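You operate a simulated robot arm through the tools that you are given. There is no shell and no other tool. Be economical: measure what you need, move in short steps, check, and stop when the job is done.

The job below is to be done with a simulated two-armed robot. You get a single attempt, and the scene is never put back.

TASK
Put some things from the top of the wide bench away. At the end: the white pad from the top of the wide bench is in the drawer marked pads; the silver bag from the top of the wide bench is in the blue bin marked boards; the blue pad from the top of the wide bench is in the drawer marked pads; whatever was shut is shut again. Leave all else as you found it, and nothing knocked over (what rides in a drawer may roll over).

Only the result counts: the job must be done as asked and must still hold three seconds after the hand-in. Knocking over, shifting, dropping, spilling or breaking anything else fails it.

THE ROBOT
Two 7-joint arms with fingered hands on one trunk, on a base that drives. Base frame: it is fixed to the floor where the robot stands at the start and does not move with it; the origin is under the middle of the robot, x ahead of it, y to its left, z up. Readings come in cm, degrees, newtons and seconds.
The left shoulder is at the start at [2.1, 21.4, 132], the right one opposite. With the tool pointing down near the work surface each hand reaches from about 10 to 54 cm from the robot's upright axis, wherever it stands, measured 20 degrees to its own side. Places, roughly: blue bin marked boards [-360, 490, 100]; blue pad [-250, 200, 75]; grey drawer marked pads [50, 0, 70]; inside of the blue bin marked boards [-360, 490, 100]; inside of the drawer marked pads [60, -10, 60]; silver bag [-325, 250, 75]; white pad [-250, 200, 75]. Payload 3.3 kg a hand.
Tool frame (each hand has its own): the origin (TCP) lies between the finger pads and is the grasp point; the fingertips stand 2.6 cm ahead of it; z points along the fingers, y is the line along which they close. The gripper opens to 13.2 cm. The gripper's body begins 7.3 cm behind the TCP. The gripper is a hand of 2 fingers: y runs from the thumb to the fingers, the wrist lies at [0, 0, -22.4] in the tool frame.
Orientation is told as [roll, pitch, yaw] about the base's x, y, z axes, in that order, counted from this pose: with the fingers straight down and closing along the base's y, the tool's x points along the base's -x, its y along +y and its z along -z.

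THE INTERFACE
- The arms move only by the tool drive_tool. It takes "left_commands", "right_commands" or both (then of equal length, played together; a hand with none holds still); each is a list of rows, each an object of numbers (a shift or turn left out is 0): "x", "y", "z": the shift along the base's x, y, z in cm; "wx", "wy", "wz": the turn, a rotation vector about the base's x, y, z in degrees. In form: [{"x": .., "y": .., "z": .., "wx": .., "wy": .., "wz": ..}, ...]. A call has 1 to 12 rows; each row is the pose to reach, as a shift and turn from the pose commanded when the call began. Rows are played at 5 a second. More than 5 cm and 8.6 degrees between two rows, and nothing of the call is played. A pose out of reach is approached as far as the arm can. The call stops where the force on the tool passes 40 N (or 10 N more than at its start, if that is more) or the arm is blocked; 0.2 s more then pass. In this call time passes only in rows, and 0.2 s behind the last. The reply holds the time, the measured pose of the TCP, the force on the tool along the base axes, the opening and the grip force, in the units named above and with some noise, with the torque about the TCP (base axes, N m) and any sound that the robot's microphone picked up, and new pictures: "views" is both (left out), scene, wrist or none (wrist: the cameras of the hands that moved).
- Cameras (640 x 400 px; columns grow to the right, rows downward): "scene" is now at [6.74, 1.12, 144.93]; the picture's right is [0.20, -0.98, 0.00], its down [-0.91, -0.18, -0.38] and it looks along [0.37, 0.07, -0.92] (base axes); focal length 295 px, centre (320, 200). "left" rides on the left gripper at [-6.6, -0.3, -9.9] in its tool frame; the picture's right is [0.04, -1.00, 0.00], its down [0.83, 0.03, -0.55] and it looks along [0.55, 0.02, 0.83] (tool axes); focal length 261 px, centre (320, 200). "right" rides on the right gripper at [6.6, -0.3, -9.9] in its tool frame; the picture's right is [0.04, 1.00, 0.00], its down [-0.83, 0.03, -0.55] and it looks along [-0.55, 0.02, 0.83] (tool axes); focal length 261 px, centre (320, 200). There is no depth. A picture from a camera that has moved, and an enlarged one, comes with that camera's place and axes in the base frame and with its lens.
- move_column(by): slides the trunk up (or, below 0, down) by that many cm; the arms and the scene camera ride with it, the base frame stays. It gives what a move gives, with no picture.
- drive_base(legs): drives the robot by 1 to 6 legs, each [ahead, left, turn to the left] in cm, cm and degrees, along the robot's own axes; the way and the turn of a leg run together, so that a leg with both is an arc; at most 150 cm and 180 degrees a leg. The arms and the cameras ride along, it lands a little off, and it stops where it bumps. It gives what a move gives, and a new picture of the scene camera.
- curl_fingers(finger1, thumb_bend, hand): sets how far each is bent, from 0 (flat) to 100 (curled in); at 30 the hand is open as for a grip, at 70 the pads meet at the TCP. One left out holds its place. A second passes; each finger stops where it meets its share of the squeeze, and holds until it gets a number again. It is the only way to open and close the hand. It gives what a move gives, with no picture; readings hold the bend of each and the force on the fingers (four entries, about 0 where the hand has none), thumb and palm.
- aim_head(pan, tilt): turns the head with the scene camera to pan (to the left, within 86 degrees either way) and tilt (down, from -29 to 69), counted from straight ahead of the robot. It gives what a move gives, and a new picture of the scene camera.
- enlarge(camera, box): a new picture of the part [left, top, right, bottom] of that camera's present view, enlarged. It takes no simulated time.
- hand_in(): hands the job in; it is judged then, once.

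Work in short steps. Places have to be worked out from the pictures, the camera data and where the tool is seen: move nearer, look again, correct. Check each grasp and each placing, and mend what went wrong. You have 165 turns and 260 pictures in all, those below and enlarged ones among them. Open the grippers and draw the arms clear of the work before you hand the job in, unless the task says otherwise; then end with one line.

The tools are called as a command line: name --argument value ..., lists and objects as JSON in quotes. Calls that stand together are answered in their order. drive_tool: Moves the arms, as the interface text tells. Its arguments: {"type":"object","properties":{"left_commands":{"type":"array","items":{"type":"object","properties":{"x":{"type":"number"},"y":{"type":"number"},"z":{"type":"number"},"wx":{"type":"number"},"wy":{"type":"number"},"wz":{"type":"number"}}}},"right_commands":{"type":"array","items":{"type":"object","properties":{"x":{"type":"number"},"y":{"type":"number"},"z":{"type":"number"},"wx":{"type":"number"},"wy":{"type":"number"},"wz":{"type":"number"}}}},"views":{"type":"string","enum":["both","scene","wrist","none"]}},"required":[]} The other tools are called the same way: move_column (by) slides the trunk up or down; curl_fingers (finger1, thumb_bend, hand) moves the fingers one by one; drive_base (legs) drives the base; aim_head (pan, tilt) turns the head that bears the scene camera; enlarge (camera, box) takes an enlarged picture of a part of a camera's view; hand_in () hands the job in.

At the start:

```text
time: 0.0
left_tool_pos: [38.66, 24.28, 91.42]
left_tool_rot: [0.0, 0.0, 0.0]
left_force: [-0.3, 0.1, 0.4]
left_torque: [0.01, 0.02, -0.01]
left_width: 13.21
left_grasp_force: 0.0
left_shape: jaw
left_bend: [30.0, 30.0]
left_finger forces: [0.0, 0.1, 0.0, 0.0, 0.0, 0.1]
right_tool_pos: [26.6, -9.71, 93.16]
right_tool_rot: [-0.1, 0.0, 0.0]
right_force: [0.1, -0.4, -0.2]
right_torque: [-0.04, 0.02, -0.02]
right_width: 13.21
right_grasp_force: 0.1
right_shape: jaw
right_bend: [30.0, 30.0]
right_finger forces: [0.0, 0.0, 0.1, 0.1, 0.1, 0.0]
trunk travel left (down, up): [-60.1, 16.0]
robot x, y, heading: [0.03, 0.23, -0.0]
head pan, tilt: [11.3, 67.6]
```

scene: 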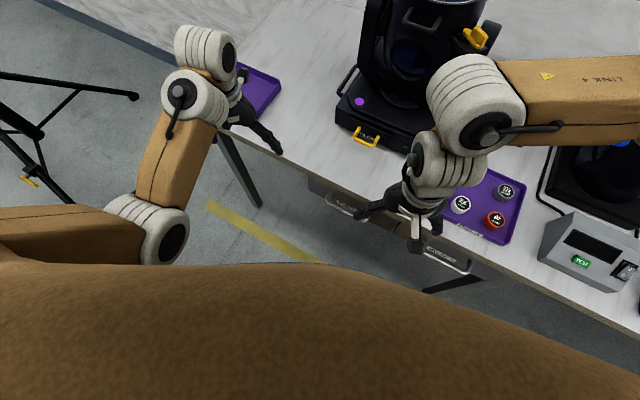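
right: 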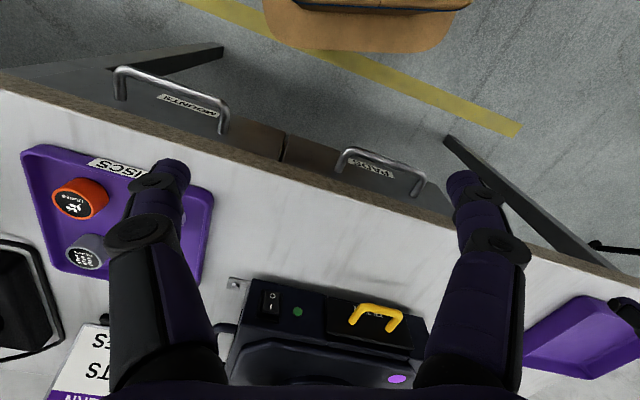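
left: 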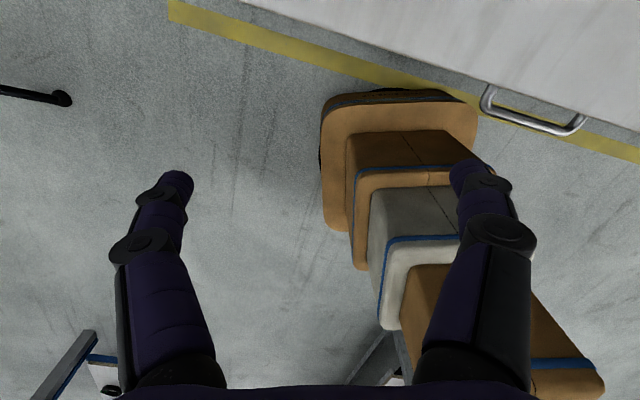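

The bench with two drawers is just ahead; I look around with the head first to find the rest.

enlarge --camera "right" --box '[100, 50, 460, 230]'

aim_head --pan 80 --tilt 15

```text
1.78 times, centred on (280, 140) of right
camera zoom: at [20.11, -9.86, 103.18], right [-0.04, 1.0, 0.0], down [0.83, 0.03, 0.55], along [0.55, 0.02, -0.83], focal length 463 px, centre (391, 307)
```

zoom: 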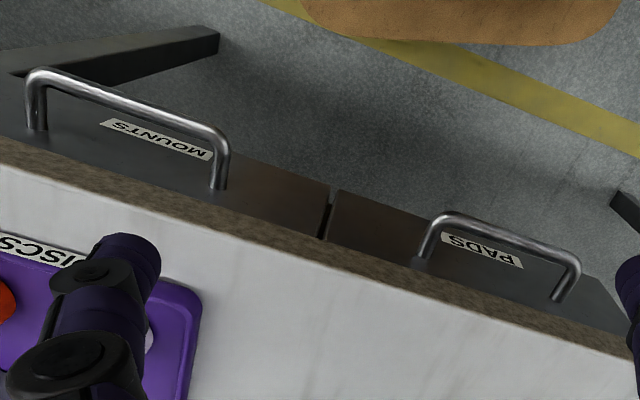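

```text
time: 1.4
left_tool_pos: [38.64, 24.14, 91.45]
left_tool_rot: [0.1, -0.1, 0.0]
left_force: [-0.2, 0.0, 0.3]
left_torque: [0.0, -0.01, -0.03]
left_width: 13.18
left_grasp_force: 0.1
left_shape: jaw
left_bend: [30.0, 30.0]
left_finger forces: [0.0, 0.0, 0.0, 0.0, 0.0, 0.0]
right_tool_pos: [26.62, -9.63, 93.09]
right_tool_rot: [-0.1, 0.0, 0.0]
right_force: [-0.6, 0.2, 1.7]
right_torque: [-0.01, 0.01, 0.03]
right_width: 13.21
right_grasp_force: 0.0
right_shape: jaw
right_bend: [30.0, 30.0]
right_finger forces: [0.1, 0.1, 0.0, 0.0, 0.0, 0.0]
trunk travel left (down, up): [-60.1, 16.0]
robot x, y, heading: [0.02, 0.39, -0.1]
head pan, tilt: [80.0, 15.0]
camera scene: at [2.73, 9.19, 152.37], right [0.98, -0.17, 0.0], down [-0.05, -0.26, -0.97], along [0.17, 0.95, -0.26], focal length 295 px, centre (320, 200)
```

scene: 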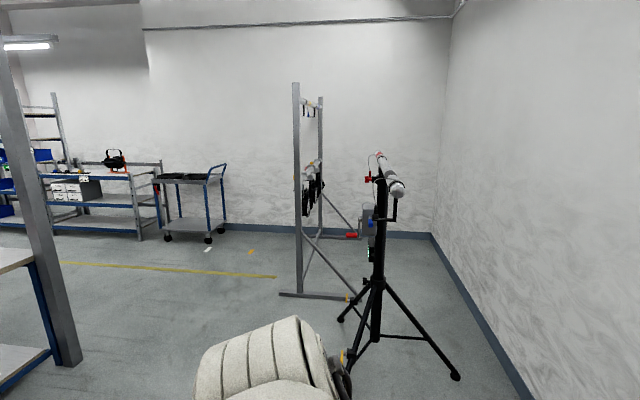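

Bench ahead is the drawers' bench; the wide bench is behind to the left. I back off a little and turn left to look.

drive_base --legs '[[-25, 0, 0], [0, 0, 90]]'

aim_head --pan 50 --tilt 20

```text
time: 7.0
left_tool_pos: [-48.81, 39.01, 91.49]
left_tool_rot: [-0.1, 0.1, 89.5]
left_force: [-0.1, -0.4, 0.4]
left_torque: [-0.02, -0.03, -0.01]
left_width: 13.18
left_grasp_force: 0.1
left_shape: jaw
left_bend: [30.0, 30.0]
left_finger forces: [0.0, 0.0, 0.0, 0.0, 0.1, 0.0]
right_tool_pos: [-15.08, 26.53, 93.22]
right_tool_rot: [-0.1, -0.1, 89.5]
right_force: [0.2, 0.4, 0.3]
right_torque: [0.03, 0.0, -0.03]
right_width: 13.17
right_grasp_force: 0.1
right_shape: jaw
right_bend: [30.0, 30.0]
right_finger forces: [0.1, 0.0, 0.1, 0.0, 0.0, 0.1]
trunk travel left (down, up): [-60.1, 16.0]
robot x, y, heading: [-25.08, 0.26, 89.5]
head pan, tilt: [80.0, 15.0]
camera scene: at [-34.34, 2.91, 152.38], right [0.18, 0.98, 0.0], down [0.25, -0.05, -0.97], along [-0.95, 0.18, -0.26], focal length 295 px, centre (320, 200)
```

scene: 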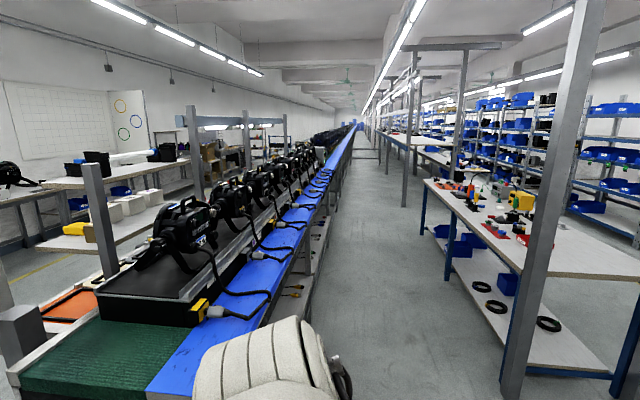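

```text
time: 8.0
left_tool_pos: [-48.85, 38.94, 91.46]
left_tool_rot: [0.0, -0.1, 89.5]
left_force: [-0.4, 0.6, -0.4]
left_torque: [0.0, 0.0, 0.0]
left_width: 13.19
left_grasp_force: 0.0
left_shape: jaw
left_bend: [30.0, 30.0]
left_finger forces: [0.1, 0.0, 0.0, 0.0, 0.0, 0.0]
right_tool_pos: [-15.12, 26.49, 93.22]
right_tool_rot: [-0.1, 0.0, 89.5]
right_force: [-1.0, 0.5, 0.3]
right_torque: [0.0, 0.01, 0.03]
right_width: 13.21
right_grasp_force: 0.1
right_shape: jaw
right_bend: [30.0, 30.0]
right_finger forces: [0.0, 0.0, 0.0, 0.1, 0.0, 0.0]
trunk travel left (down, up): [-60.1, 16.0]
robot x, y, heading: [-25.08, -0.06, 89.7]
head pan, tilt: [50.0, 20.0]
camera scene: at [-32.24, 7.25, 151.56], right [0.65, 0.76, 0.0], down [0.26, -0.22, -0.94], along [-0.72, 0.61, -0.34], focal length 295 px, centre (320, 200)
```

scene: 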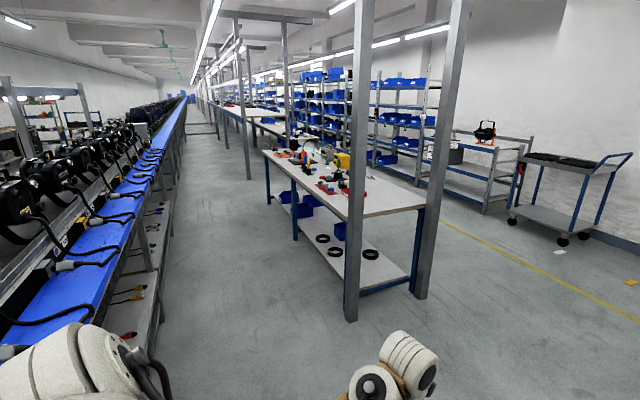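

The wide bench is the white table ahead-left; I zoom on its top and the shelf behind.

enlarge --camera "scene" --box '[250, 120, 450, 240]'

enlarge --camera "scene" --box '[350, 60, 550, 180]'

```text
3.20 times, centred on (350, 180) of scene
camera zoom: at [-32.24, 7.25, 151.56], right [0.65, 0.76, 0.0], down [0.26, -0.22, -0.94], along [-0.72, 0.61, -0.34], focal length 944 px, centre (224, 264)
```

zoom: 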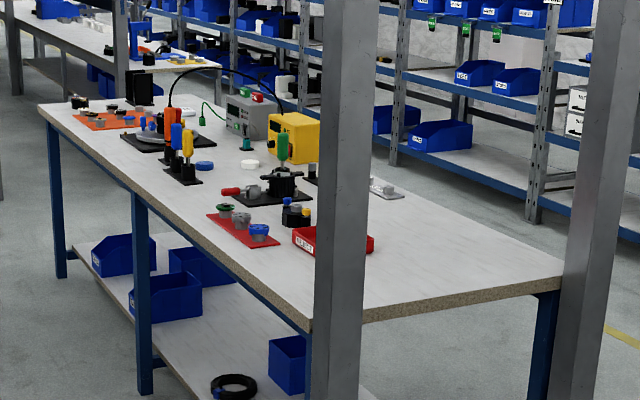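

```text
3.20 times, centred on (450, 120) of scene
camera zoom: at [-32.24, 7.25, 151.56], right [0.65, 0.76, 0.0], down [0.26, -0.22, -0.94], along [-0.72, 0.61, -0.34], focal length 944 px, centre (-96, 456)
```

zoom: 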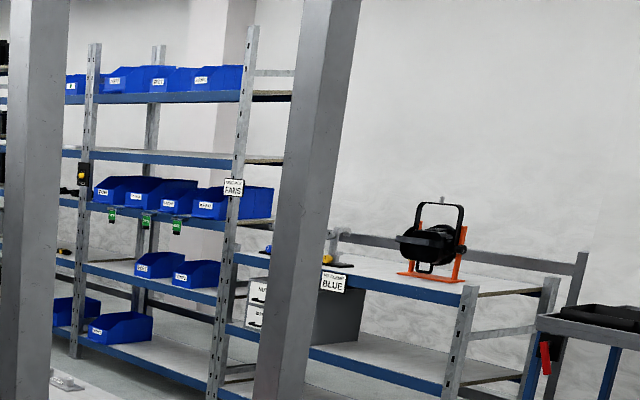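

Table top measured roughly: front edge runs from (-151,130) along heading ~162°, aisle ~105 cm wide. I turn and drive to the aisle mouth, then look.

drive_base --legs '[[0, 0, 60.6], [80, 0, 0], [80, 0, 0], [0, 0, 12]]'

aim_head --pan -25 --tilt 25

```text
time: 19.5
left_tool_pos: [-205.53, 69.25, 91.4]
left_tool_rot: [0.0, 0.0, 161.5]
left_force: [0.8, -0.2, 0.6]
left_torque: [0.0, 0.0, 0.0]
left_width: 13.19
left_grasp_force: 0.1
left_shape: jaw
left_bend: [30.0, 30.0]
left_finger forces: [0.0, 0.0, 0.0, 0.0, 0.1, 0.1]
right_tool_pos: [-183.13, 97.47, 93.15]
right_tool_rot: [-0.1, 0.0, 161.4]
right_force: [-1.2, -0.5, 0.4]
right_torque: [0.0, 0.03, 0.03]
right_width: 13.2
right_grasp_force: 0.0
right_shape: jaw
right_bend: [30.0, 30.0]
right_finger forces: [0.1, 0.0, 0.0, 0.0, 0.1, 0.1]
trunk travel left (down, up): [-60.1, 16.0]
robot x, y, heading: [-160.57, 80.3, 161.0]
head pan, tilt: [50.0, 20.0]
camera scene: at [-170.33, 75.32, 151.56], right [-0.52, 0.85, 0.0], down [0.29, 0.18, -0.94], along [-0.8, -0.49, -0.34], focal length 295 px, centre (320, 200)
```

scene: 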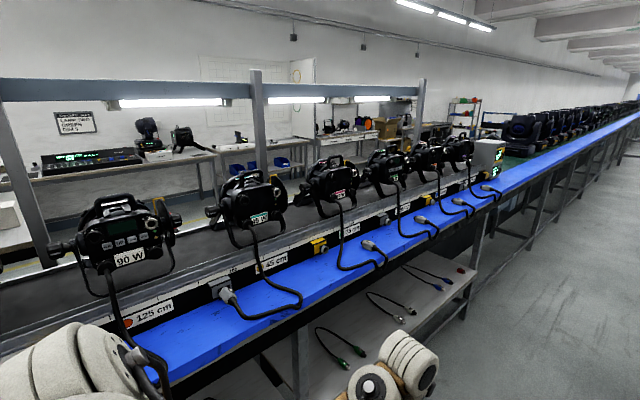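

```text
time: 20.9
left_tool_pos: [-205.54, 69.33, 91.45]
left_tool_rot: [0.0, 0.0, 161.3]
left_force: [-0.1, 1.0, -0.3]
left_torque: [-0.01, 0.03, 0.0]
left_width: 13.17
left_grasp_force: 0.1
left_shape: jaw
left_bend: [30.0, 30.0]
left_finger forces: [0.0, 0.1, 0.0, 0.0, 0.0, 0.1]
right_tool_pos: [-183.22, 97.54, 93.26]
right_tool_rot: [0.0, 0.1, 161.4]
right_force: [0.4, 0.3, -0.4]
right_torque: [0.04, 0.02, 0.0]
right_width: 13.16
right_grasp_force: 0.0
right_shape: jaw
right_bend: [30.0, 30.0]
right_finger forces: [0.0, 0.1, 0.1, 0.1, 0.0, 0.0]
trunk travel left (down, up): [-60.1, 16.0]
robot x, y, heading: [-161.32, 79.86, 161.2]
head pan, tilt: [-25.0, 25.0]
camera scene: at [-169.05, 86.56, 150.75], right [0.69, 0.72, 0.0], down [0.31, -0.29, -0.91], along [-0.66, 0.62, -0.42], focal length 295 px, centre (320, 200)
```

scene: 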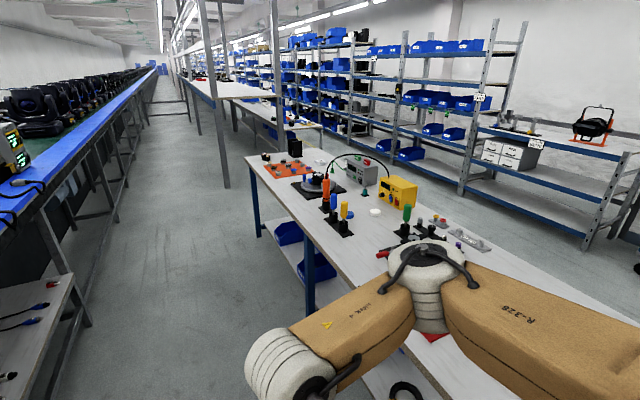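

enlarge --camera "scene" --box '[240, 140, 440, 265]'

enlarge --camera "scene" --box '[370, 30, 530, 170]'

```text
3.20 times, centred on (340, 202) of scene
camera zoom: at [-169.05, 86.56, 150.75], right [0.69, 0.72, 0.0], down [0.31, -0.29, -0.91], along [-0.66, 0.62, -0.42], focal length 944 px, centre (256, 192)
```

zoom: 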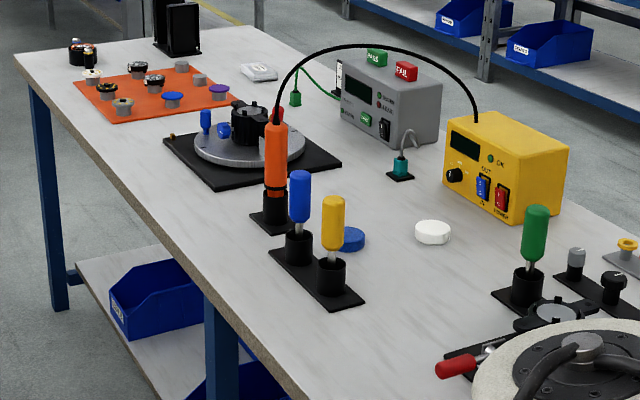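

```text
2.86 times, centred on (450, 100) of scene
camera zoom: at [-169.05, 86.56, 150.75], right [0.69, 0.72, 0.0], down [0.31, -0.29, -0.91], along [-0.66, 0.62, -0.42], focal length 842 px, centre (-51, 486)
```

zoom: 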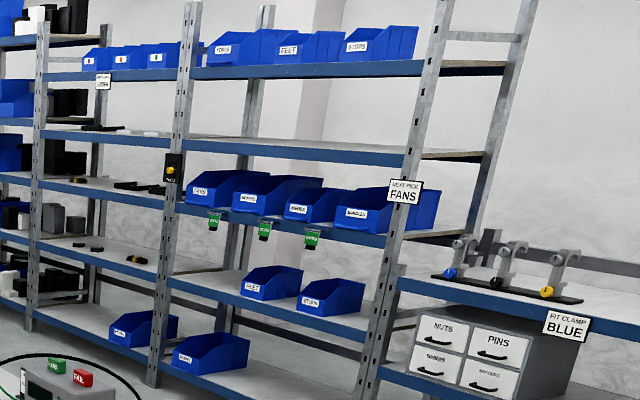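

Pads located: white ≈(-250,203), blue ≈(-258,191), bag probably the pale item ≈(-334,242). I raise the trunk for clearance, drive up the aisle, face the bench and look down.

move_column --by 15

drive_base --legs '[[71, 0, 0], [71, 0, 0], [0, 0, -89]]'

aim_head --pan -10 --tilt 45

```text
time: 22.7
left_tool_pos: [-205.59, 69.36, 106.57]
left_tool_rot: [0.0, 0.0, 161.5]
left_force: [0.2, -0.7, 0.5]
left_torque: [-0.01, 0.0, 0.02]
left_width: 13.19
left_grasp_force: 0.0
left_shape: jaw
left_bend: [30.0, 30.0]
left_finger forces: [0.1, 0.0, 0.1, 0.0, 0.0, 0.1]
right_tool_pos: [-183.24, 97.49, 108.11]
right_tool_rot: [-0.1, 0.1, 161.4]
right_force: [-0.2, -0.8, -0.4]
right_torque: [0.0, 0.01, -0.02]
right_width: 13.19
right_grasp_force: 0.0
right_shape: jaw
right_bend: [30.0, 30.0]
right_finger forces: [0.0, 0.0, 0.0, 0.0, 0.0, 0.0]
trunk travel left (down, up): [-75.1, 1.0]
robot x, y, heading: [-160.5, 79.69, 161.5]
head pan, tilt: [-25.0, 25.0]
```

```text
time: 33.8
left_tool_pos: [-305.92, 170.32, 106.51]
left_tool_rot: [0.0, 0.0, 71.7]
left_force: [-0.5, -0.3, 0.1]
left_torque: [0.02, 0.0, 0.01]
left_width: 13.18
left_grasp_force: 0.1
left_shape: jaw
left_bend: [30.0, 30.0]
left_finger forces: [0.0, 0.0, 0.1, 0.1, 0.0, 0.1]
right_tool_pos: [-277.6, 148.24, 108.24]
right_tool_rot: [0.1, 0.0, 71.7]
right_force: [0.4, 0.2, -0.1]
right_torque: [0.01, -0.01, -0.01]
right_width: 13.2
right_grasp_force: 0.0
right_shape: jaw
right_bend: [30.0, 30.0]
right_finger forces: [0.1, 0.0, 0.0, 0.1, 0.0, 0.0]
trunk travel left (down, up): [-75.1, 1.0]
robot x, y, heading: [-295.25, 126.16, 71.5]
head pan, tilt: [-25.0, 25.0]
camera scene: at [-288.68, 133.72, 165.76], right [0.73, -0.69, 0.0], down [-0.29, -0.31, -0.91], along [0.62, 0.66, -0.42], focal length 295 px, centre (320, 200)
```

scene: 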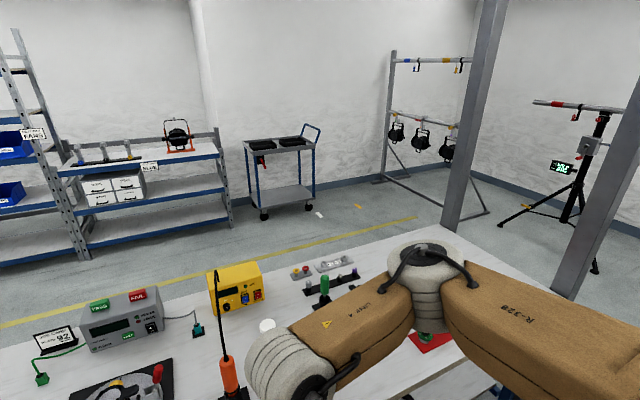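

```text
time: 34.6
left_tool_pos: [-305.95, 170.35, 106.42]
left_tool_rot: [0.0, 0.0, 71.7]
left_force: [-0.1, 0.0, 0.0]
left_torque: [-0.01, 0.0, 0.03]
left_width: 13.21
left_grasp_force: 0.1
left_shape: jaw
left_bend: [30.0, 30.0]
left_finger forces: [0.0, 0.1, 0.1, 0.0, 0.0, 0.0]
right_tool_pos: [-277.59, 148.22, 108.2]
right_tool_rot: [0.0, 0.0, 71.7]
right_force: [-0.3, 0.0, 0.4]
right_torque: [-0.04, 0.02, 0.01]
right_width: 13.19
right_grasp_force: 0.1
right_shape: jaw
right_bend: [30.0, 30.0]
right_finger forces: [0.0, 0.0, 0.1, 0.1, 0.0, 0.0]
trunk travel left (down, up): [-75.1, 1.0]
robot x, y, heading: [-295.17, 125.89, 71.8]
head pan, tilt: [-10.0, 45.0]
camera scene: at [-291.14, 134.18, 162.71], right [0.88, -0.47, 0.0], down [-0.34, -0.62, -0.71], along [0.34, 0.62, -0.71], focal length 295 px, centre (320, 200)
```

scene: 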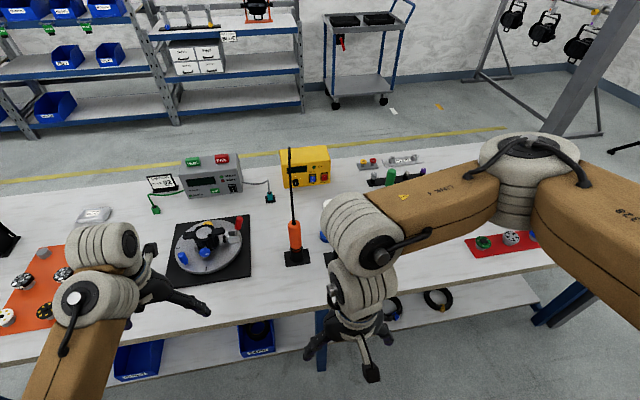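

I move ahead to near the table edge and look through the right wrist camera.

drive_base --legs '[[15, 0, 0]]'

drive_tool --right_commands '[{"x": 1.5, "y": 4.7, "z": 1}, {"x": 3, "y": 9.4, "z": 2}, {"x": 4.6, "y": 14, "z": 2}]' --views "both"

```text
time: 36.0
left_tool_pos: [-301.09, 184.58, 106.34]
left_tool_rot: [0.0, 0.1, 71.6]
left_force: [-0.1, 0.0, 0.3]
left_torque: [0.01, 0.03, 0.0]
left_width: 13.17
left_grasp_force: 0.0
left_shape: jaw
left_bend: [30.0, 30.0]
left_finger forces: [0.0, 0.0, 0.0, 0.0, 0.0, 0.0]
right_tool_pos: [-272.92, 162.55, 108.2]
right_tool_rot: [0.0, 0.1, 71.6]
right_force: [-0.5, -0.1, 0.8]
right_torque: [0.0, 0.02, -0.01]
right_width: 13.17
right_grasp_force: 0.0
right_shape: jaw
right_bend: [30.0, 30.0]
right_finger forces: [0.0, 0.0, 0.0, 0.0, 0.1, 0.1]
trunk travel left (down, up): [-75.1, 1.0]
robot x, y, heading: [-290.51, 140.17, 71.6]
head pan, tilt: [-10.0, 45.0]
camera scene: at [-286.36, 148.55, 162.69], right [0.88, -0.48, 0.0], down [-0.34, -0.62, -0.71], along [0.34, 0.62, -0.71], focal length 295 px, centre (320, 200)
```

scene: 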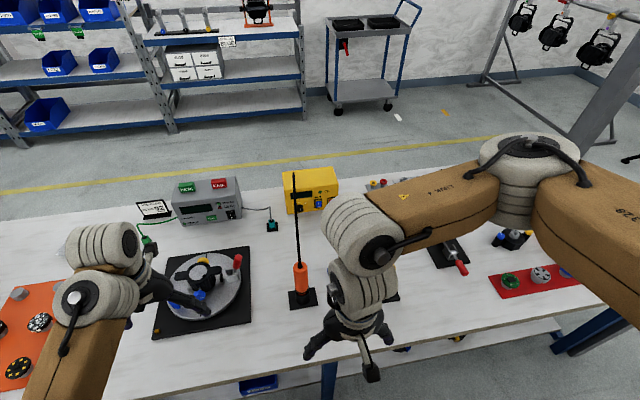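

```text
refused: row 1 steps farther than a row can; nothing moved
```

Step slightly too long; repeat with smaller rows.

drive_tool --right_commands '[{"x": 1.4, "y": 4.2, "z": 1}, {"x": 2.8, "y": 8.4, "z": 2}, {"x": 4.2, "y": 12.6, "z": 2}]' --views "both"

```text
time: 36.8
left_tool_pos: [-301.32, 184.66, 106.46]
left_tool_rot: [0.0, 0.0, 71.6]
left_force: [0.0, 0.1, -0.4]
left_torque: [0.03, -0.04, 0.01]
left_width: 13.18
left_grasp_force: 0.0
left_shape: jaw
left_bend: [30.0, 30.0]
left_finger forces: [0.0, 0.0, 0.0, 0.0, 0.1, 0.0]
right_tool_pos: [-268.47, 174.89, 110.01]
right_tool_rot: [-0.1, 0.1, 71.7]
right_force: [0.3, -0.7, 0.2]
right_torque: [-0.03, 0.02, 0.02]
right_width: 13.19
right_grasp_force: 0.1
right_shape: jaw
right_bend: [30.0, 30.0]
right_finger forces: [0.0, 0.0, 0.0, 0.1, 0.0, 0.1]
trunk travel left (down, up): [-75.1, 1.0]
robot x, y, heading: [-290.78, 140.29, 71.5]
head pan, tilt: [-10.0, 45.0]
camera scene: at [-286.43, 148.44, 162.7], right [0.88, -0.48, 0.0], down [-0.34, -0.62, -0.71], along [0.34, 0.62, -0.71], focal length 295 px, centre (320, 200)
camera right: at [-270.18, 168.8, 120.11], right [-0.96, 0.28, 0.0], down [0.23, 0.8, 0.55], along [0.15, 0.53, -0.83], focal length 261 px, centre (320, 200)
```

scene: 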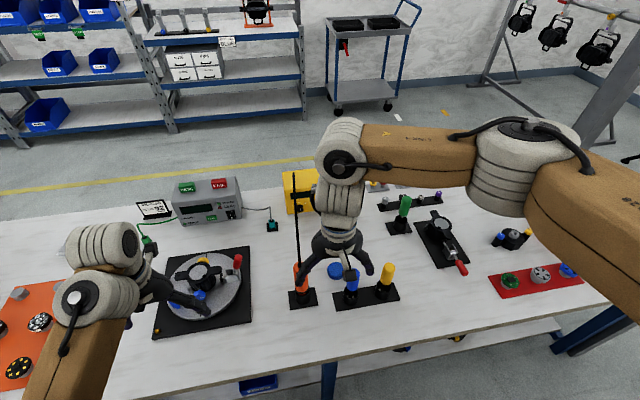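
right: 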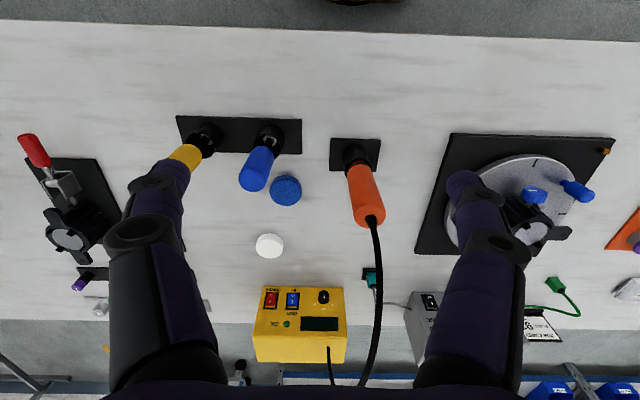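

Pads measured: blue (-257.4,191.1), white (-249.3,202.9). I check the hand's shape for a physical camera bracket and the tool spacing.

enlarge --camera "scene" --box '[260, 180, 460, 310]'

enlarge --camera "scene" --box '[30, 190, 260, 340]'

```text
3.08 times, centred on (360, 245) of scene
camera zoom: at [-286.43, 148.44, 162.7], right [0.88, -0.48, 0.0], down [-0.34, -0.62, -0.71], along [0.34, 0.62, -0.71], focal length 907 px, centre (197, 62)
```

zoom: 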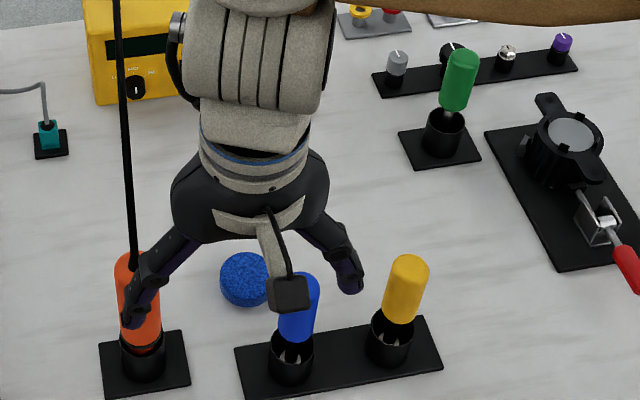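

```text
2.67 times, centred on (145, 265) of scene
camera zoom: at [-286.43, 148.44, 162.7], right [0.88, -0.48, 0.0], down [-0.34, -0.62, -0.71], along [0.34, 0.62, -0.71], focal length 786 px, centre (787, 27)
```

zoom: 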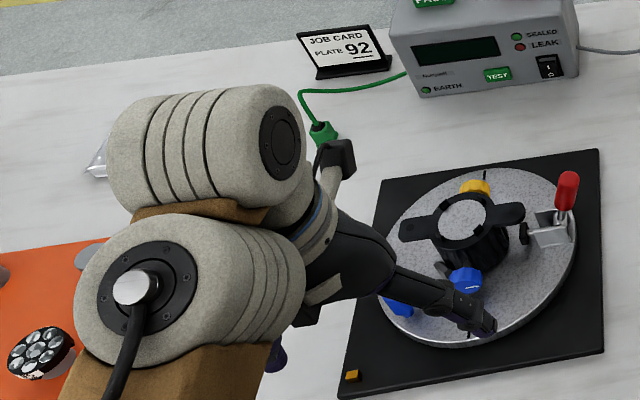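

The wrist camera is a real bracket: on the robot side for the right hand, far side for the left. So right hand takes white (tilted), left takes blue. I edge ahead 3 cm, then raise and tilt the right hand.

drive_base --legs '[[3, 0, 0]]'

drive_tool --left_commands '[{"z": 3}, {"z": 6}, {"z": 9}, {"z": 12}, {"z": 15}, {"z": 15}, {"z": 15}, {"z": 15}, {"z": 15}]' --right_commands '[{"z": 3, "wx": 7.6, "wy": -2.5}, {"z": 6, "wx": 15.2, "wy": -5.1}, {"z": 9, "wx": 22.8, "wy": -7.6}, {"z": 12, "wx": 28.5, "wy": -9.5}, {"x": 3, "y": 3.5, "z": 12, "wx": 28.5, "wy": -9.5}, {"x": 6, "y": 7, "z": 12, "wx": 28.5, "wy": -9.5}, {"x": 9, "y": 10.5, "z": 12, "wx": 28.5, "wy": -9.5}, {"x": 12, "y": 14, "z": 12, "wx": 28.5, "wy": -9.5}, {"x": 15, "y": 17.5, "z": 12, "wx": 28.5, "wy": -9.5}]' --views "wrist"

```text
time: 37.7
left_tool_pos: [-300.21, 187.55, 106.44]
left_tool_rot: [0.0, 0.2, 71.6]
left_force: [-0.1, -0.5, 0.1]
left_torque: [0.0, 0.02, 0.0]
left_width: 13.2
left_grasp_force: 0.0
left_shape: jaw
left_bend: [30.0, 30.0]
left_finger forces: [0.1, 0.0, 0.0, 0.1, 0.0, 0.1]
right_tool_pos: [-267.37, 177.85, 110.07]
right_tool_rot: [0.0, 0.1, 71.6]
right_force: [0.0, 0.6, -0.4]
right_torque: [-0.02, -0.01, -0.03]
right_width: 13.19
right_grasp_force: 0.0
right_shape: jaw
right_bend: [30.0, 30.0]
right_finger forces: [0.1, 0.0, 0.0, 0.1, 0.0, 0.0]
trunk travel left (down, up): [-75.1, 1.0]
robot x, y, heading: [-289.5, 143.0, 71.3]
head pan, tilt: [-10.0, 45.0]
camera scene: at [-285.42, 151.38, 162.7], right [0.88, -0.48, 0.0], down [-0.34, -0.62, -0.71], along [0.34, 0.62, -0.71], focal length 295 px, centre (320, 200)
```

scene: 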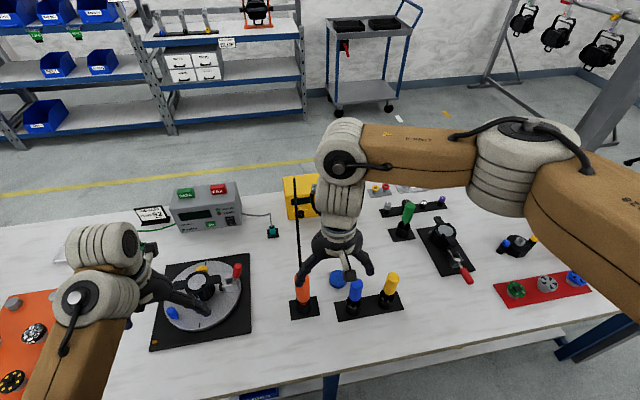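

```text
time: 39.7
left_tool_pos: [-300.36, 187.57, 106.36]
left_tool_rot: [0.1, 0.1, 71.6]
left_force: [0.1, -0.9, -0.1]
left_torque: [0.01, -0.01, -0.05]
left_width: 13.2
left_grasp_force: 0.0
left_shape: jaw
left_bend: [30.0, 30.0]
left_finger forces: [0.0, 0.0, 0.0, 0.0, 0.0, 0.0]
left hand out of reach, approached as far as the arm can: row 1, 2, 3, 4, 5, 6, 7, 8, 9
right_tool_pos: [-252.64, 195.41, 122.06]
right_tool_rot: [-0.2, -29.8, 71.5]
right_force: [-0.9, -0.3, -0.2]
right_torque: [-0.01, -0.01, 0.02]
right_width: 13.2
right_grasp_force: 0.1
right_shape: jaw
right_bend: [30.0, 30.0]
right_finger forces: [0.1, 0.0, 0.0, 0.0, 0.0, 0.1]
trunk travel left (down, up): [-75.1, 1.0]
robot x, y, heading: [-289.58, 143.24, 71.6]
head pan, tilt: [-10.0, 45.0]
camera right: at [-255.57, 185.44, 127.5], right [-0.96, 0.28, -0.02], down [0.11, 0.43, 0.89], along [0.26, 0.86, -0.45], focal length 261 px, centre (320, 200)
camera left: at [-297.91, 193.58, 116.31], right [0.94, -0.35, 0.0], down [-0.3, -0.78, 0.55], along [-0.2, -0.52, -0.83], focal length 261 px, centre (320, 200)
```

right: 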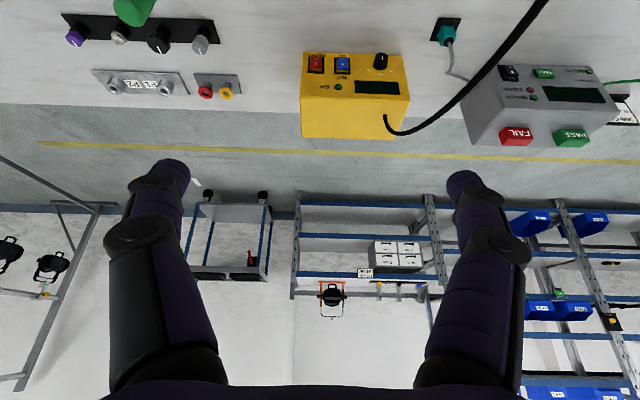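
left: 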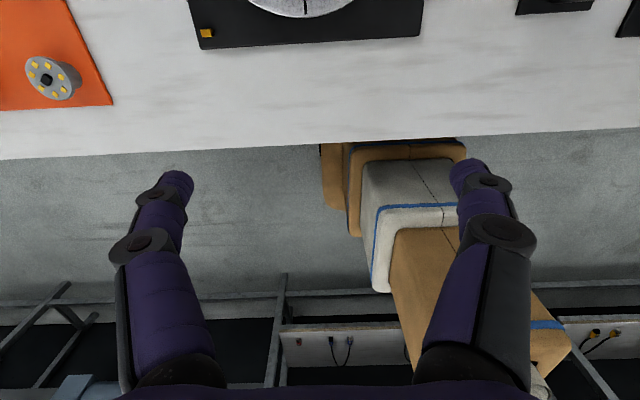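

Left hand can't rise from there; I draw it back toward the robot and try to raise it there.

drive_tool --left_commands '[{"x": -1.4, "y": -4.2}, {"x": -2.8, "y": -8.4}, {"x": -4.2, "y": -12.6}, {"x": -5.6, "y": -16.8}, {"x": -5.6, "y": -16.8, "z": 4}, {"x": -5.6, "y": -16.8, "z": 8}]' --right_commands '[{"z": 1}, {"z": 2}, {"x": 1, "y": 2, "z": 3}, {"x": 2, "y": 4, "z": 3}, {"x": 3, "y": 6, "z": 3}, {"x": 3.3, "y": 7.5, "z": 3}]' --views "none"

```text
time: 41.1
left_tool_pos: [-305.99, 170.05, 105.15]
left_tool_rot: [-0.1, -0.2, 71.6]
left_force: [-0.5, -0.8, 0.8]
left_torque: [-0.07, -0.05, -0.03]
left_width: 13.19
left_grasp_force: 0.0
left_shape: jaw
left_bend: [30.0, 30.0]
left_finger forces: [0.0, 0.1, 0.0, 0.0, 0.0, 0.0]
left hand out of reach, approached as far as the arm can: row 1, 2, 3, 4, 5, 6
right_tool_pos: [-250.95, 199.05, 123.78]
right_tool_rot: [-0.1, -29.9, 71.5]
right_force: [-0.6, 0.4, -0.2]
right_torque: [-0.03, -0.03, -0.01]
right_width: 13.19
right_grasp_force: 0.0
right_shape: jaw
right_bend: [30.0, 30.0]
right_finger forces: [0.1, 0.1, 0.1, 0.0, 0.0, 0.0]
right hand out of reach, approached as far as the arm can: row 4, 5, 6
trunk travel left (down, up): [-75.1, 1.0]
robot x, y, heading: [-289.78, 142.99, 71.4]
head pan, tilt: [-10.0, 45.0]
```

Reach seems better with the wrist below the shoulder; I lower the right hand while extending to the white pad's place.

drive_tool --right_commands '[{"z": -4}, {"z": -8}, {"z": -12}, {"z": -16}, {"x": 0.5, "y": 1.5, "z": -20}, {"x": 1.6, "y": 3.9, "z": -22}]' --views "wrist"

```text
time: 42.5
left_tool_pos: [-305.94, 170.07, 105.02]
left_tool_rot: [0.0, -0.1, 71.6]
left_force: [-0.5, 0.5, -0.3]
left_torque: [-0.01, 0.0, 0.03]
left_width: 13.21
left_grasp_force: 0.1
left_shape: jaw
left_bend: [30.0, 30.0]
left_finger forces: [0.0, 0.1, 0.0, 0.0, 0.1, 0.0]
right_tool_pos: [-250.86, 197.42, 104.19]
right_tool_rot: [-0.1, -30.0, 71.6]
right_force: [-0.4, -0.1, 0.0]
right_torque: [0.01, -0.01, 0.01]
right_width: 13.19
right_grasp_force: 0.1
right_shape: jaw
right_bend: [30.0, 30.0]
right_finger forces: [0.1, 0.0, 0.1, 0.0, 0.0, 0.0]
right hand out of reach, approached as far as the arm can: row 5, 6
trunk travel left (down, up): [-75.1, 1.0]
robot x, y, heading: [-289.5, 143.02, 71.3]
head pan, tilt: [-10.0, 45.0]
camera right: at [-253.94, 187.36, 109.53], right [-0.96, 0.28, -0.02], down [0.11, 0.43, 0.89], along [0.26, 0.86, -0.45], focal length 261 px, centre (320, 200)
```

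right: 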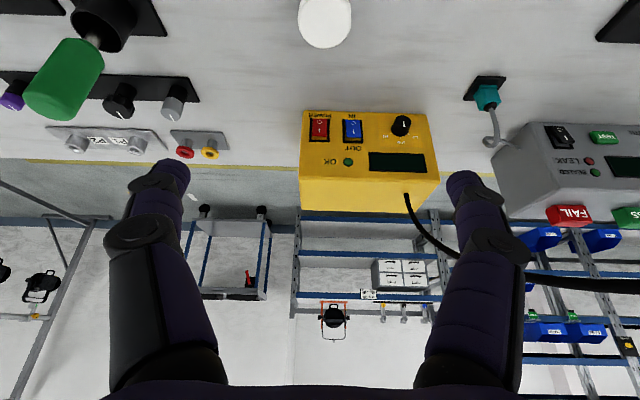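

White's reach needs more tilt, and the right hand's bracket would hang low; the left hand (bracket far side) is better for white. I retract and untilt the right hand.

drive_tool --right_commands '[{"x": -1.5, "y": -4.5, "z": 1}, {"x": -3, "y": -9, "z": 2}, {"x": -4.4, "y": -13.3, "z": 2}, {"x": -5.8, "y": -17.4, "z": 2, "wx": -7.6, "wy": 2.5}, {"x": -7.3, "y": -21.9, "z": 2, "wx": -15.2, "wy": 5.1}, {"x": -8.7, "y": -26, "z": 2, "wx": -22.8, "wy": 7.6}, {"x": -9.5, "y": -28, "z": 2, "wx": -28.5, "wy": 9.5}]' --left_commands '[{"y": -0.1}, {"x": -0.5, "y": -1}, {"x": -0.8, "y": -2}, {"x": -1, "y": -3}, {"x": -1.2, "y": -4}, {"x": -1.6, "y": -5}, {"x": -1.6, "y": -5}]' --views "none"

drive_base --legs '[[0, -40, 0]]'

```text
time: 44.1
left_tool_pos: [-307.73, 165.16, 104.93]
left_tool_rot: [0.0, 0.0, 71.6]
left_force: [-0.3, 0.0, 0.0]
left_torque: [0.0, 0.02, -0.02]
left_width: 13.18
left_grasp_force: 0.1
left_shape: jaw
left_bend: [30.0, 30.0]
left_finger forces: [0.0, 0.0, 0.0, 0.1, 0.0, 0.1]
right_tool_pos: [-259.48, 168.12, 104.91]
right_tool_rot: [-0.1, 0.1, 71.6]
right_force: [0.3, 0.3, -0.1]
right_torque: [0.02, 0.01, 0.0]
right_width: 13.2
right_grasp_force: 0.0
right_shape: jaw
right_bend: [30.0, 30.0]
right_finger forces: [0.1, 0.0, 0.0, 0.1, 0.0, 0.1]
right hand out of reach, approached as far as the arm can: row 7
trunk travel left (down, up): [-75.1, 1.0]
robot x, y, heading: [-289.48, 143.36, 71.6]
head pan, tilt: [-10.0, 45.0]
```

```text
time: 46.6
left_tool_pos: [-269.24, 152.17, 104.91]
left_tool_rot: [0.1, 0.0, 71.5]
left_force: [-0.2, 0.2, 0.3]
left_torque: [0.0, 0.0, -0.03]
left_width: 13.2
left_grasp_force: 0.0
left_shape: jaw
left_bend: [30.0, 30.0]
left_finger forces: [0.0, 0.0, 0.0, 0.0, 0.0, 0.0]
right_tool_pos: [-220.93, 155.34, 104.98]
right_tool_rot: [0.0, 0.0, 71.6]
right_force: [0.1, -0.1, 0.1]
right_torque: [0.03, -0.01, 0.02]
right_width: 13.18
right_grasp_force: 0.0
right_shape: jaw
right_bend: [30.0, 30.0]
right_finger forces: [0.1, 0.0, 0.1, 0.0, 0.0, 0.1]
trunk travel left (down, up): [-75.1, 1.0]
robot x, y, heading: [-251.19, 130.42, 71.7]
head pan, tilt: [-10.0, 45.0]
camera scene: at [-246.8, 138.39, 162.7], right [0.88, -0.48, 0.0], down [-0.34, -0.62, -0.71], along [0.34, 0.62, -0.71], focal length 295 px, centre (320, 200)
```

scene: 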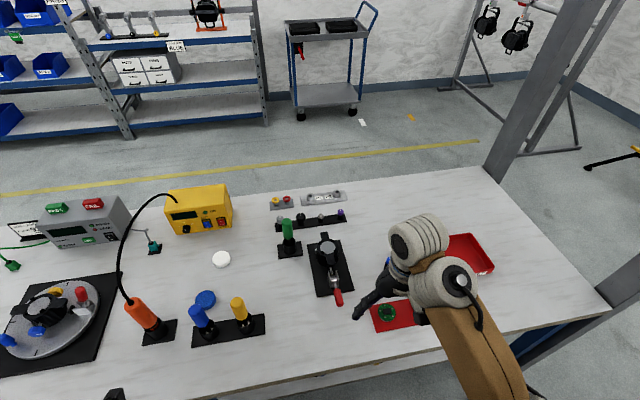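

Clear view now; white ≈(-249.2,202.4). I tilt the left hand forward 42° and extend it high over the tools toward white.

drive_tool --left_commands '[{"x": 1, "y": 3, "wx": 6.65, "wy": -2.2}, {"x": 2, "y": 6, "wx": 13.3, "wy": -4.4}, {"x": 3, "y": 9, "wx": 20, "wy": -6.7}, {"x": 4.3, "y": 12.6, "wx": 26.6, "wy": -8.9}, {"x": 6, "y": 17, "wx": 33.3, "wy": -11.1}, {"x": 7.6, "y": 21.4, "wx": 39.9, "wy": -13.3}, {"x": 9.3, "y": 25.8, "wx": 39.9, "wy": -13.3}, {"x": 11, "y": 30.2, "wx": 39.9, "wy": -13.3}, {"x": 12.8, "y": 34.6, "wx": 39.9, "wy": -13.3}, {"x": 14.6, "y": 39, "wx": 39.9, "wy": -13.3}, {"x": 16.4, "y": 43.4, "wx": 39.9, "wy": -13.3}, {"x": 18.2, "y": 46, "wx": 39.9, "wy": -13.3}]' --views "both"

```text
time: 49.2
left_tool_pos: [-250.91, 198.41, 104.78]
left_tool_rot: [-0.1, -42.1, 71.6]
left_force: [0.0, 0.9, -0.4]
left_torque: [-0.03, 0.03, 0.03]
left_width: 13.2
left_grasp_force: 0.0
left_shape: jaw
left_bend: [30.0, 30.0]
left_finger forces: [0.0, 0.0, 0.0, 0.1, 0.1, 0.0]
right_tool_pos: [-220.89, 155.38, 104.95]
right_tool_rot: [0.0, 0.2, 71.6]
right_force: [-0.1, 0.1, -0.5]
right_torque: [-0.01, 0.01, 0.0]
right_width: 13.19
right_grasp_force: 0.0
right_shape: jaw
right_bend: [30.0, 30.0]
right_finger forces: [0.0, 0.0, 0.0, 0.1, 0.0, 0.0]
trunk travel left (down, up): [-75.1, 1.0]
robot x, y, heading: [-250.82, 130.43, 71.7]
head pan, tilt: [-10.0, 45.0]
camera scene: at [-246.79, 138.5, 162.7], right [0.88, -0.48, 0.0], down [-0.34, -0.62, -0.71], along [0.34, 0.62, -0.71], focal length 295 px, centre (320, 200)
camera left: at [-251.22, 196.52, 116.64], right [0.94, -0.35, -0.03], down [-0.35, -0.93, -0.15], along [0.03, 0.15, -0.99], focal length 261 px, centre (320, 200)
```

scene: 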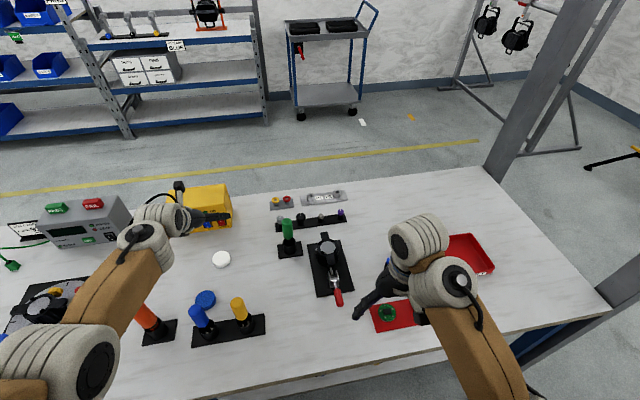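
left: 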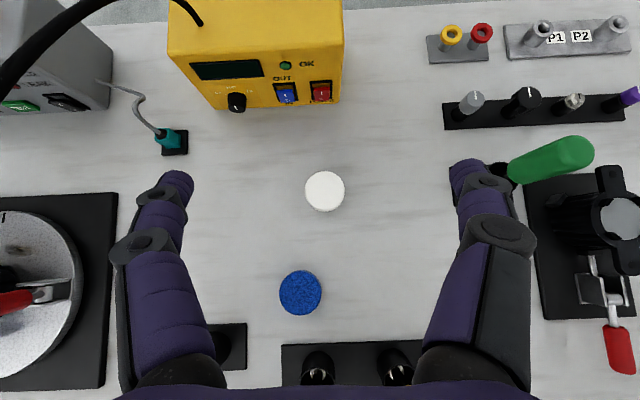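

White (-249.1,203.1) and blue (-257,191.2) confirmed from overhead. I move the last 5 cm over, then lower the trunk partly.

drive_tool --left_commands '[{"x": 0.9, "y": 2.3}, {"x": 1.8, "y": 4.7}]' --views "none"

move_column --by -16

drive_tool --left_commands '[{"z": -1}]' --views "both"

```text
time: 49.8
left_tool_pos: [-250.85, 201.2, 106.24]
left_tool_rot: [-0.1, -42.1, 71.5]
left_force: [-0.7, 0.1, 0.2]
left_torque: [0.01, -0.01, 0.0]
left_width: 13.18
left_grasp_force: 0.1
left_shape: jaw
left_bend: [30.0, 30.0]
left_finger forces: [0.0, 0.0, 0.1, 0.1, 0.1, 0.0]
left hand out of reach, approached as far as the arm can: row 1, 2
right_tool_pos: [-220.98, 155.42, 104.9]
right_tool_rot: [-0.1, 0.0, 71.5]
right_force: [-0.7, -0.2, -0.9]
right_torque: [0.01, 0.02, 0.01]
right_width: 13.18
right_grasp_force: 0.0
right_shape: jaw
right_bend: [30.0, 30.0]
right_finger forces: [0.0, 0.0, 0.0, 0.0, 0.0, 0.1]
trunk travel left (down, up): [-75.1, 1.0]
robot x, y, heading: [-250.91, 130.43, 71.2]
head pan, tilt: [-10.0, 45.0]
```

```text
time: 51.6
left_tool_pos: [-250.62, 201.23, 90.18]
left_tool_rot: [0.0, -42.1, 71.5]
left_force: [0.3, -0.1, -0.9]
left_torque: [-0.05, 0.02, 0.01]
left_width: 13.18
left_grasp_force: 0.1
left_shape: jaw
left_bend: [30.0, 30.0]
left_finger forces: [0.0, 0.0, 0.0, 0.1, 0.0, 0.0]
right_tool_pos: [-220.92, 155.48, 88.91]
right_tool_rot: [0.0, 0.0, 71.6]
right_force: [-0.1, -0.1, -0.5]
right_torque: [-0.01, 0.0, -0.01]
right_width: 13.19
right_grasp_force: 0.1
right_shape: jaw
right_bend: [30.0, 30.0]
right_finger forces: [0.0, 0.0, 0.0, 0.0, 0.0, 0.0]
trunk travel left (down, up): [-59.1, 17.0]
robot x, y, heading: [-250.89, 130.62, 71.4]
head pan, tilt: [-10.0, 45.0]
```

```text
time: 52.0
left_tool_pos: [-250.77, 200.95, 89.38]
left_tool_rot: [0.0, -42.0, 71.5]
left_force: [-0.2, -0.5, 0.1]
left_torque: [-0.01, 0.03, 0.0]
left_width: 13.18
left_grasp_force: 0.1
left_shape: jaw
left_bend: [30.0, 30.0]
left_finger forces: [0.0, 0.0, 0.0, 0.0, 0.0, 0.1]
left hand out of reach, approached as far as the arm can: row 1
right_tool_pos: [-220.95, 155.36, 88.95]
right_tool_rot: [0.0, -0.1, 71.5]
right_force: [0.6, 0.3, -0.3]
right_torque: [-0.02, 0.0, -0.02]
right_width: 13.2
right_grasp_force: 0.1
right_shape: jaw
right_bend: [30.0, 30.0]
right_finger forces: [0.1, 0.0, 0.0, 0.0, 0.0, 0.1]
trunk travel left (down, up): [-59.1, 17.0]
robot x, y, heading: [-250.76, 130.53, 71.6]
head pan, tilt: [-10.0, 45.0]
camera scene: at [-246.84, 138.63, 146.7], right [0.88, -0.48, 0.0], down [-0.34, -0.62, -0.71], along [0.34, 0.62, -0.71], focal length 295 px, centre (320, 200)
camera left: at [-251.16, 199.08, 101.11], right [0.94, -0.35, -0.03], down [-0.35, -0.93, -0.15], along [0.03, 0.15, -0.99], focal length 261 px, centre (320, 200)
```

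scene: 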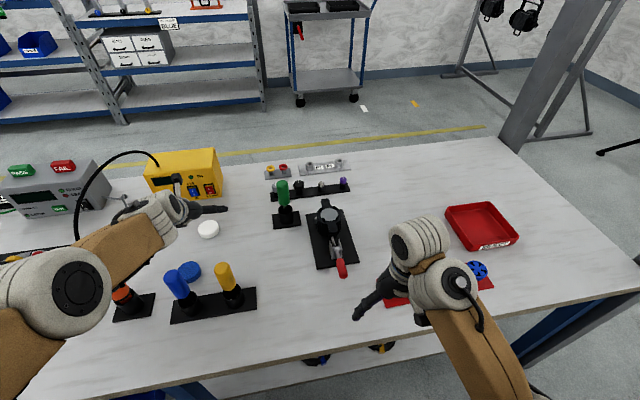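
left: 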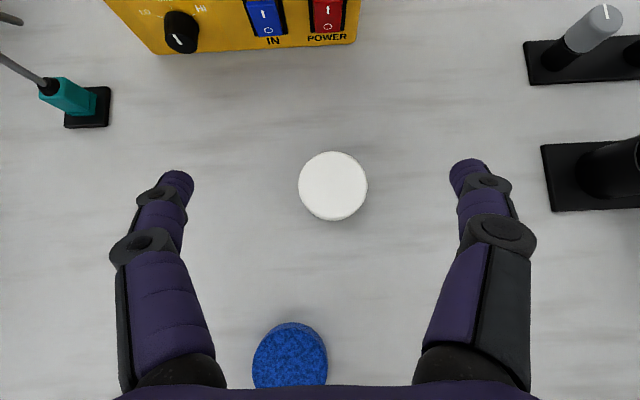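

2 cm short; I pull the right hand back a bit, then ease the base 2.5 cm ahead.

drive_tool --right_commands '[{"x": -1.3, "y": -3.8, "z": 1}, {"x": -2.6, "y": -7.6, "z": 2}, {"x": -3, "y": -9, "z": 3}]' --views "none"

drive_base --legs '[[2.2, 0, 0]]'

```text
time: 52.8
left_tool_pos: [-250.91, 200.98, 89.36]
left_tool_rot: [0.0, -42.0, 71.5]
left_force: [0.3, 0.2, -0.4]
left_torque: [-0.01, 0.01, -0.01]
left_width: 13.19
left_grasp_force: 0.0
left_shape: jaw
left_bend: [30.0, 30.0]
left_finger forces: [0.0, 0.0, 0.0, 0.1, 0.0, 0.0]
right_tool_pos: [-222.83, 143.85, 88.8]
right_tool_rot: [0.1, -0.2, 71.7]
right_force: [-0.6, -0.8, -0.2]
right_torque: [0.02, 0.01, -0.02]
right_width: 13.22
right_grasp_force: 0.0
right_shape: jaw
right_bend: [30.0, 30.0]
right_finger forces: [0.0, 0.1, 0.0, 0.0, 0.1, 0.0]
right hand out of reach, approached as far as the arm can: row 1, 2, 3
trunk travel left (down, up): [-59.1, 17.0]
robot x, y, heading: [-250.78, 130.2, 71.5]
head pan, tilt: [-10.0, 45.0]
```

```text
time: 53.6
left_tool_pos: [-250.15, 203.2, 89.3]
left_tool_rot: [0.0, -41.9, 71.5]
left_force: [0.0, 1.0, 0.4]
left_torque: [0.02, -0.02, 0.02]
left_width: 13.18
left_grasp_force: 0.1
left_shape: jaw
left_bend: [30.0, 30.0]
left_finger forces: [0.0, 0.0, 0.1, 0.0, 0.0, 0.0]
right_tool_pos: [-222.07, 146.14, 88.71]
right_tool_rot: [0.0, -0.1, 71.6]
right_force: [0.0, 0.3, -0.6]
right_torque: [-0.03, 0.05, 0.02]
right_width: 13.21
right_grasp_force: 0.0
right_shape: jaw
right_bend: [30.0, 30.0]
right_finger forces: [0.1, 0.1, 0.0, 0.0, 0.0, 0.0]
trunk travel left (down, up): [-59.1, 17.0]
robot x, y, heading: [-250.44, 133.04, 71.5]
head pan, tilt: [-10.0, 45.0]
camera scene: at [-246.02, 140.98, 146.67], right [0.88, -0.48, 0.0], down [-0.34, -0.62, -0.71], along [0.34, 0.62, -0.71], focal length 295 px, centre (320, 200)
```

scene: 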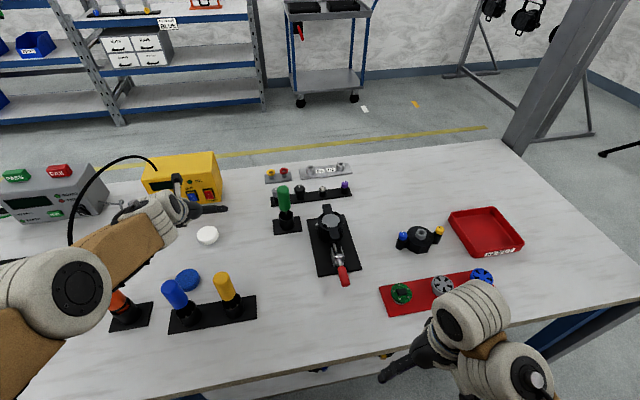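

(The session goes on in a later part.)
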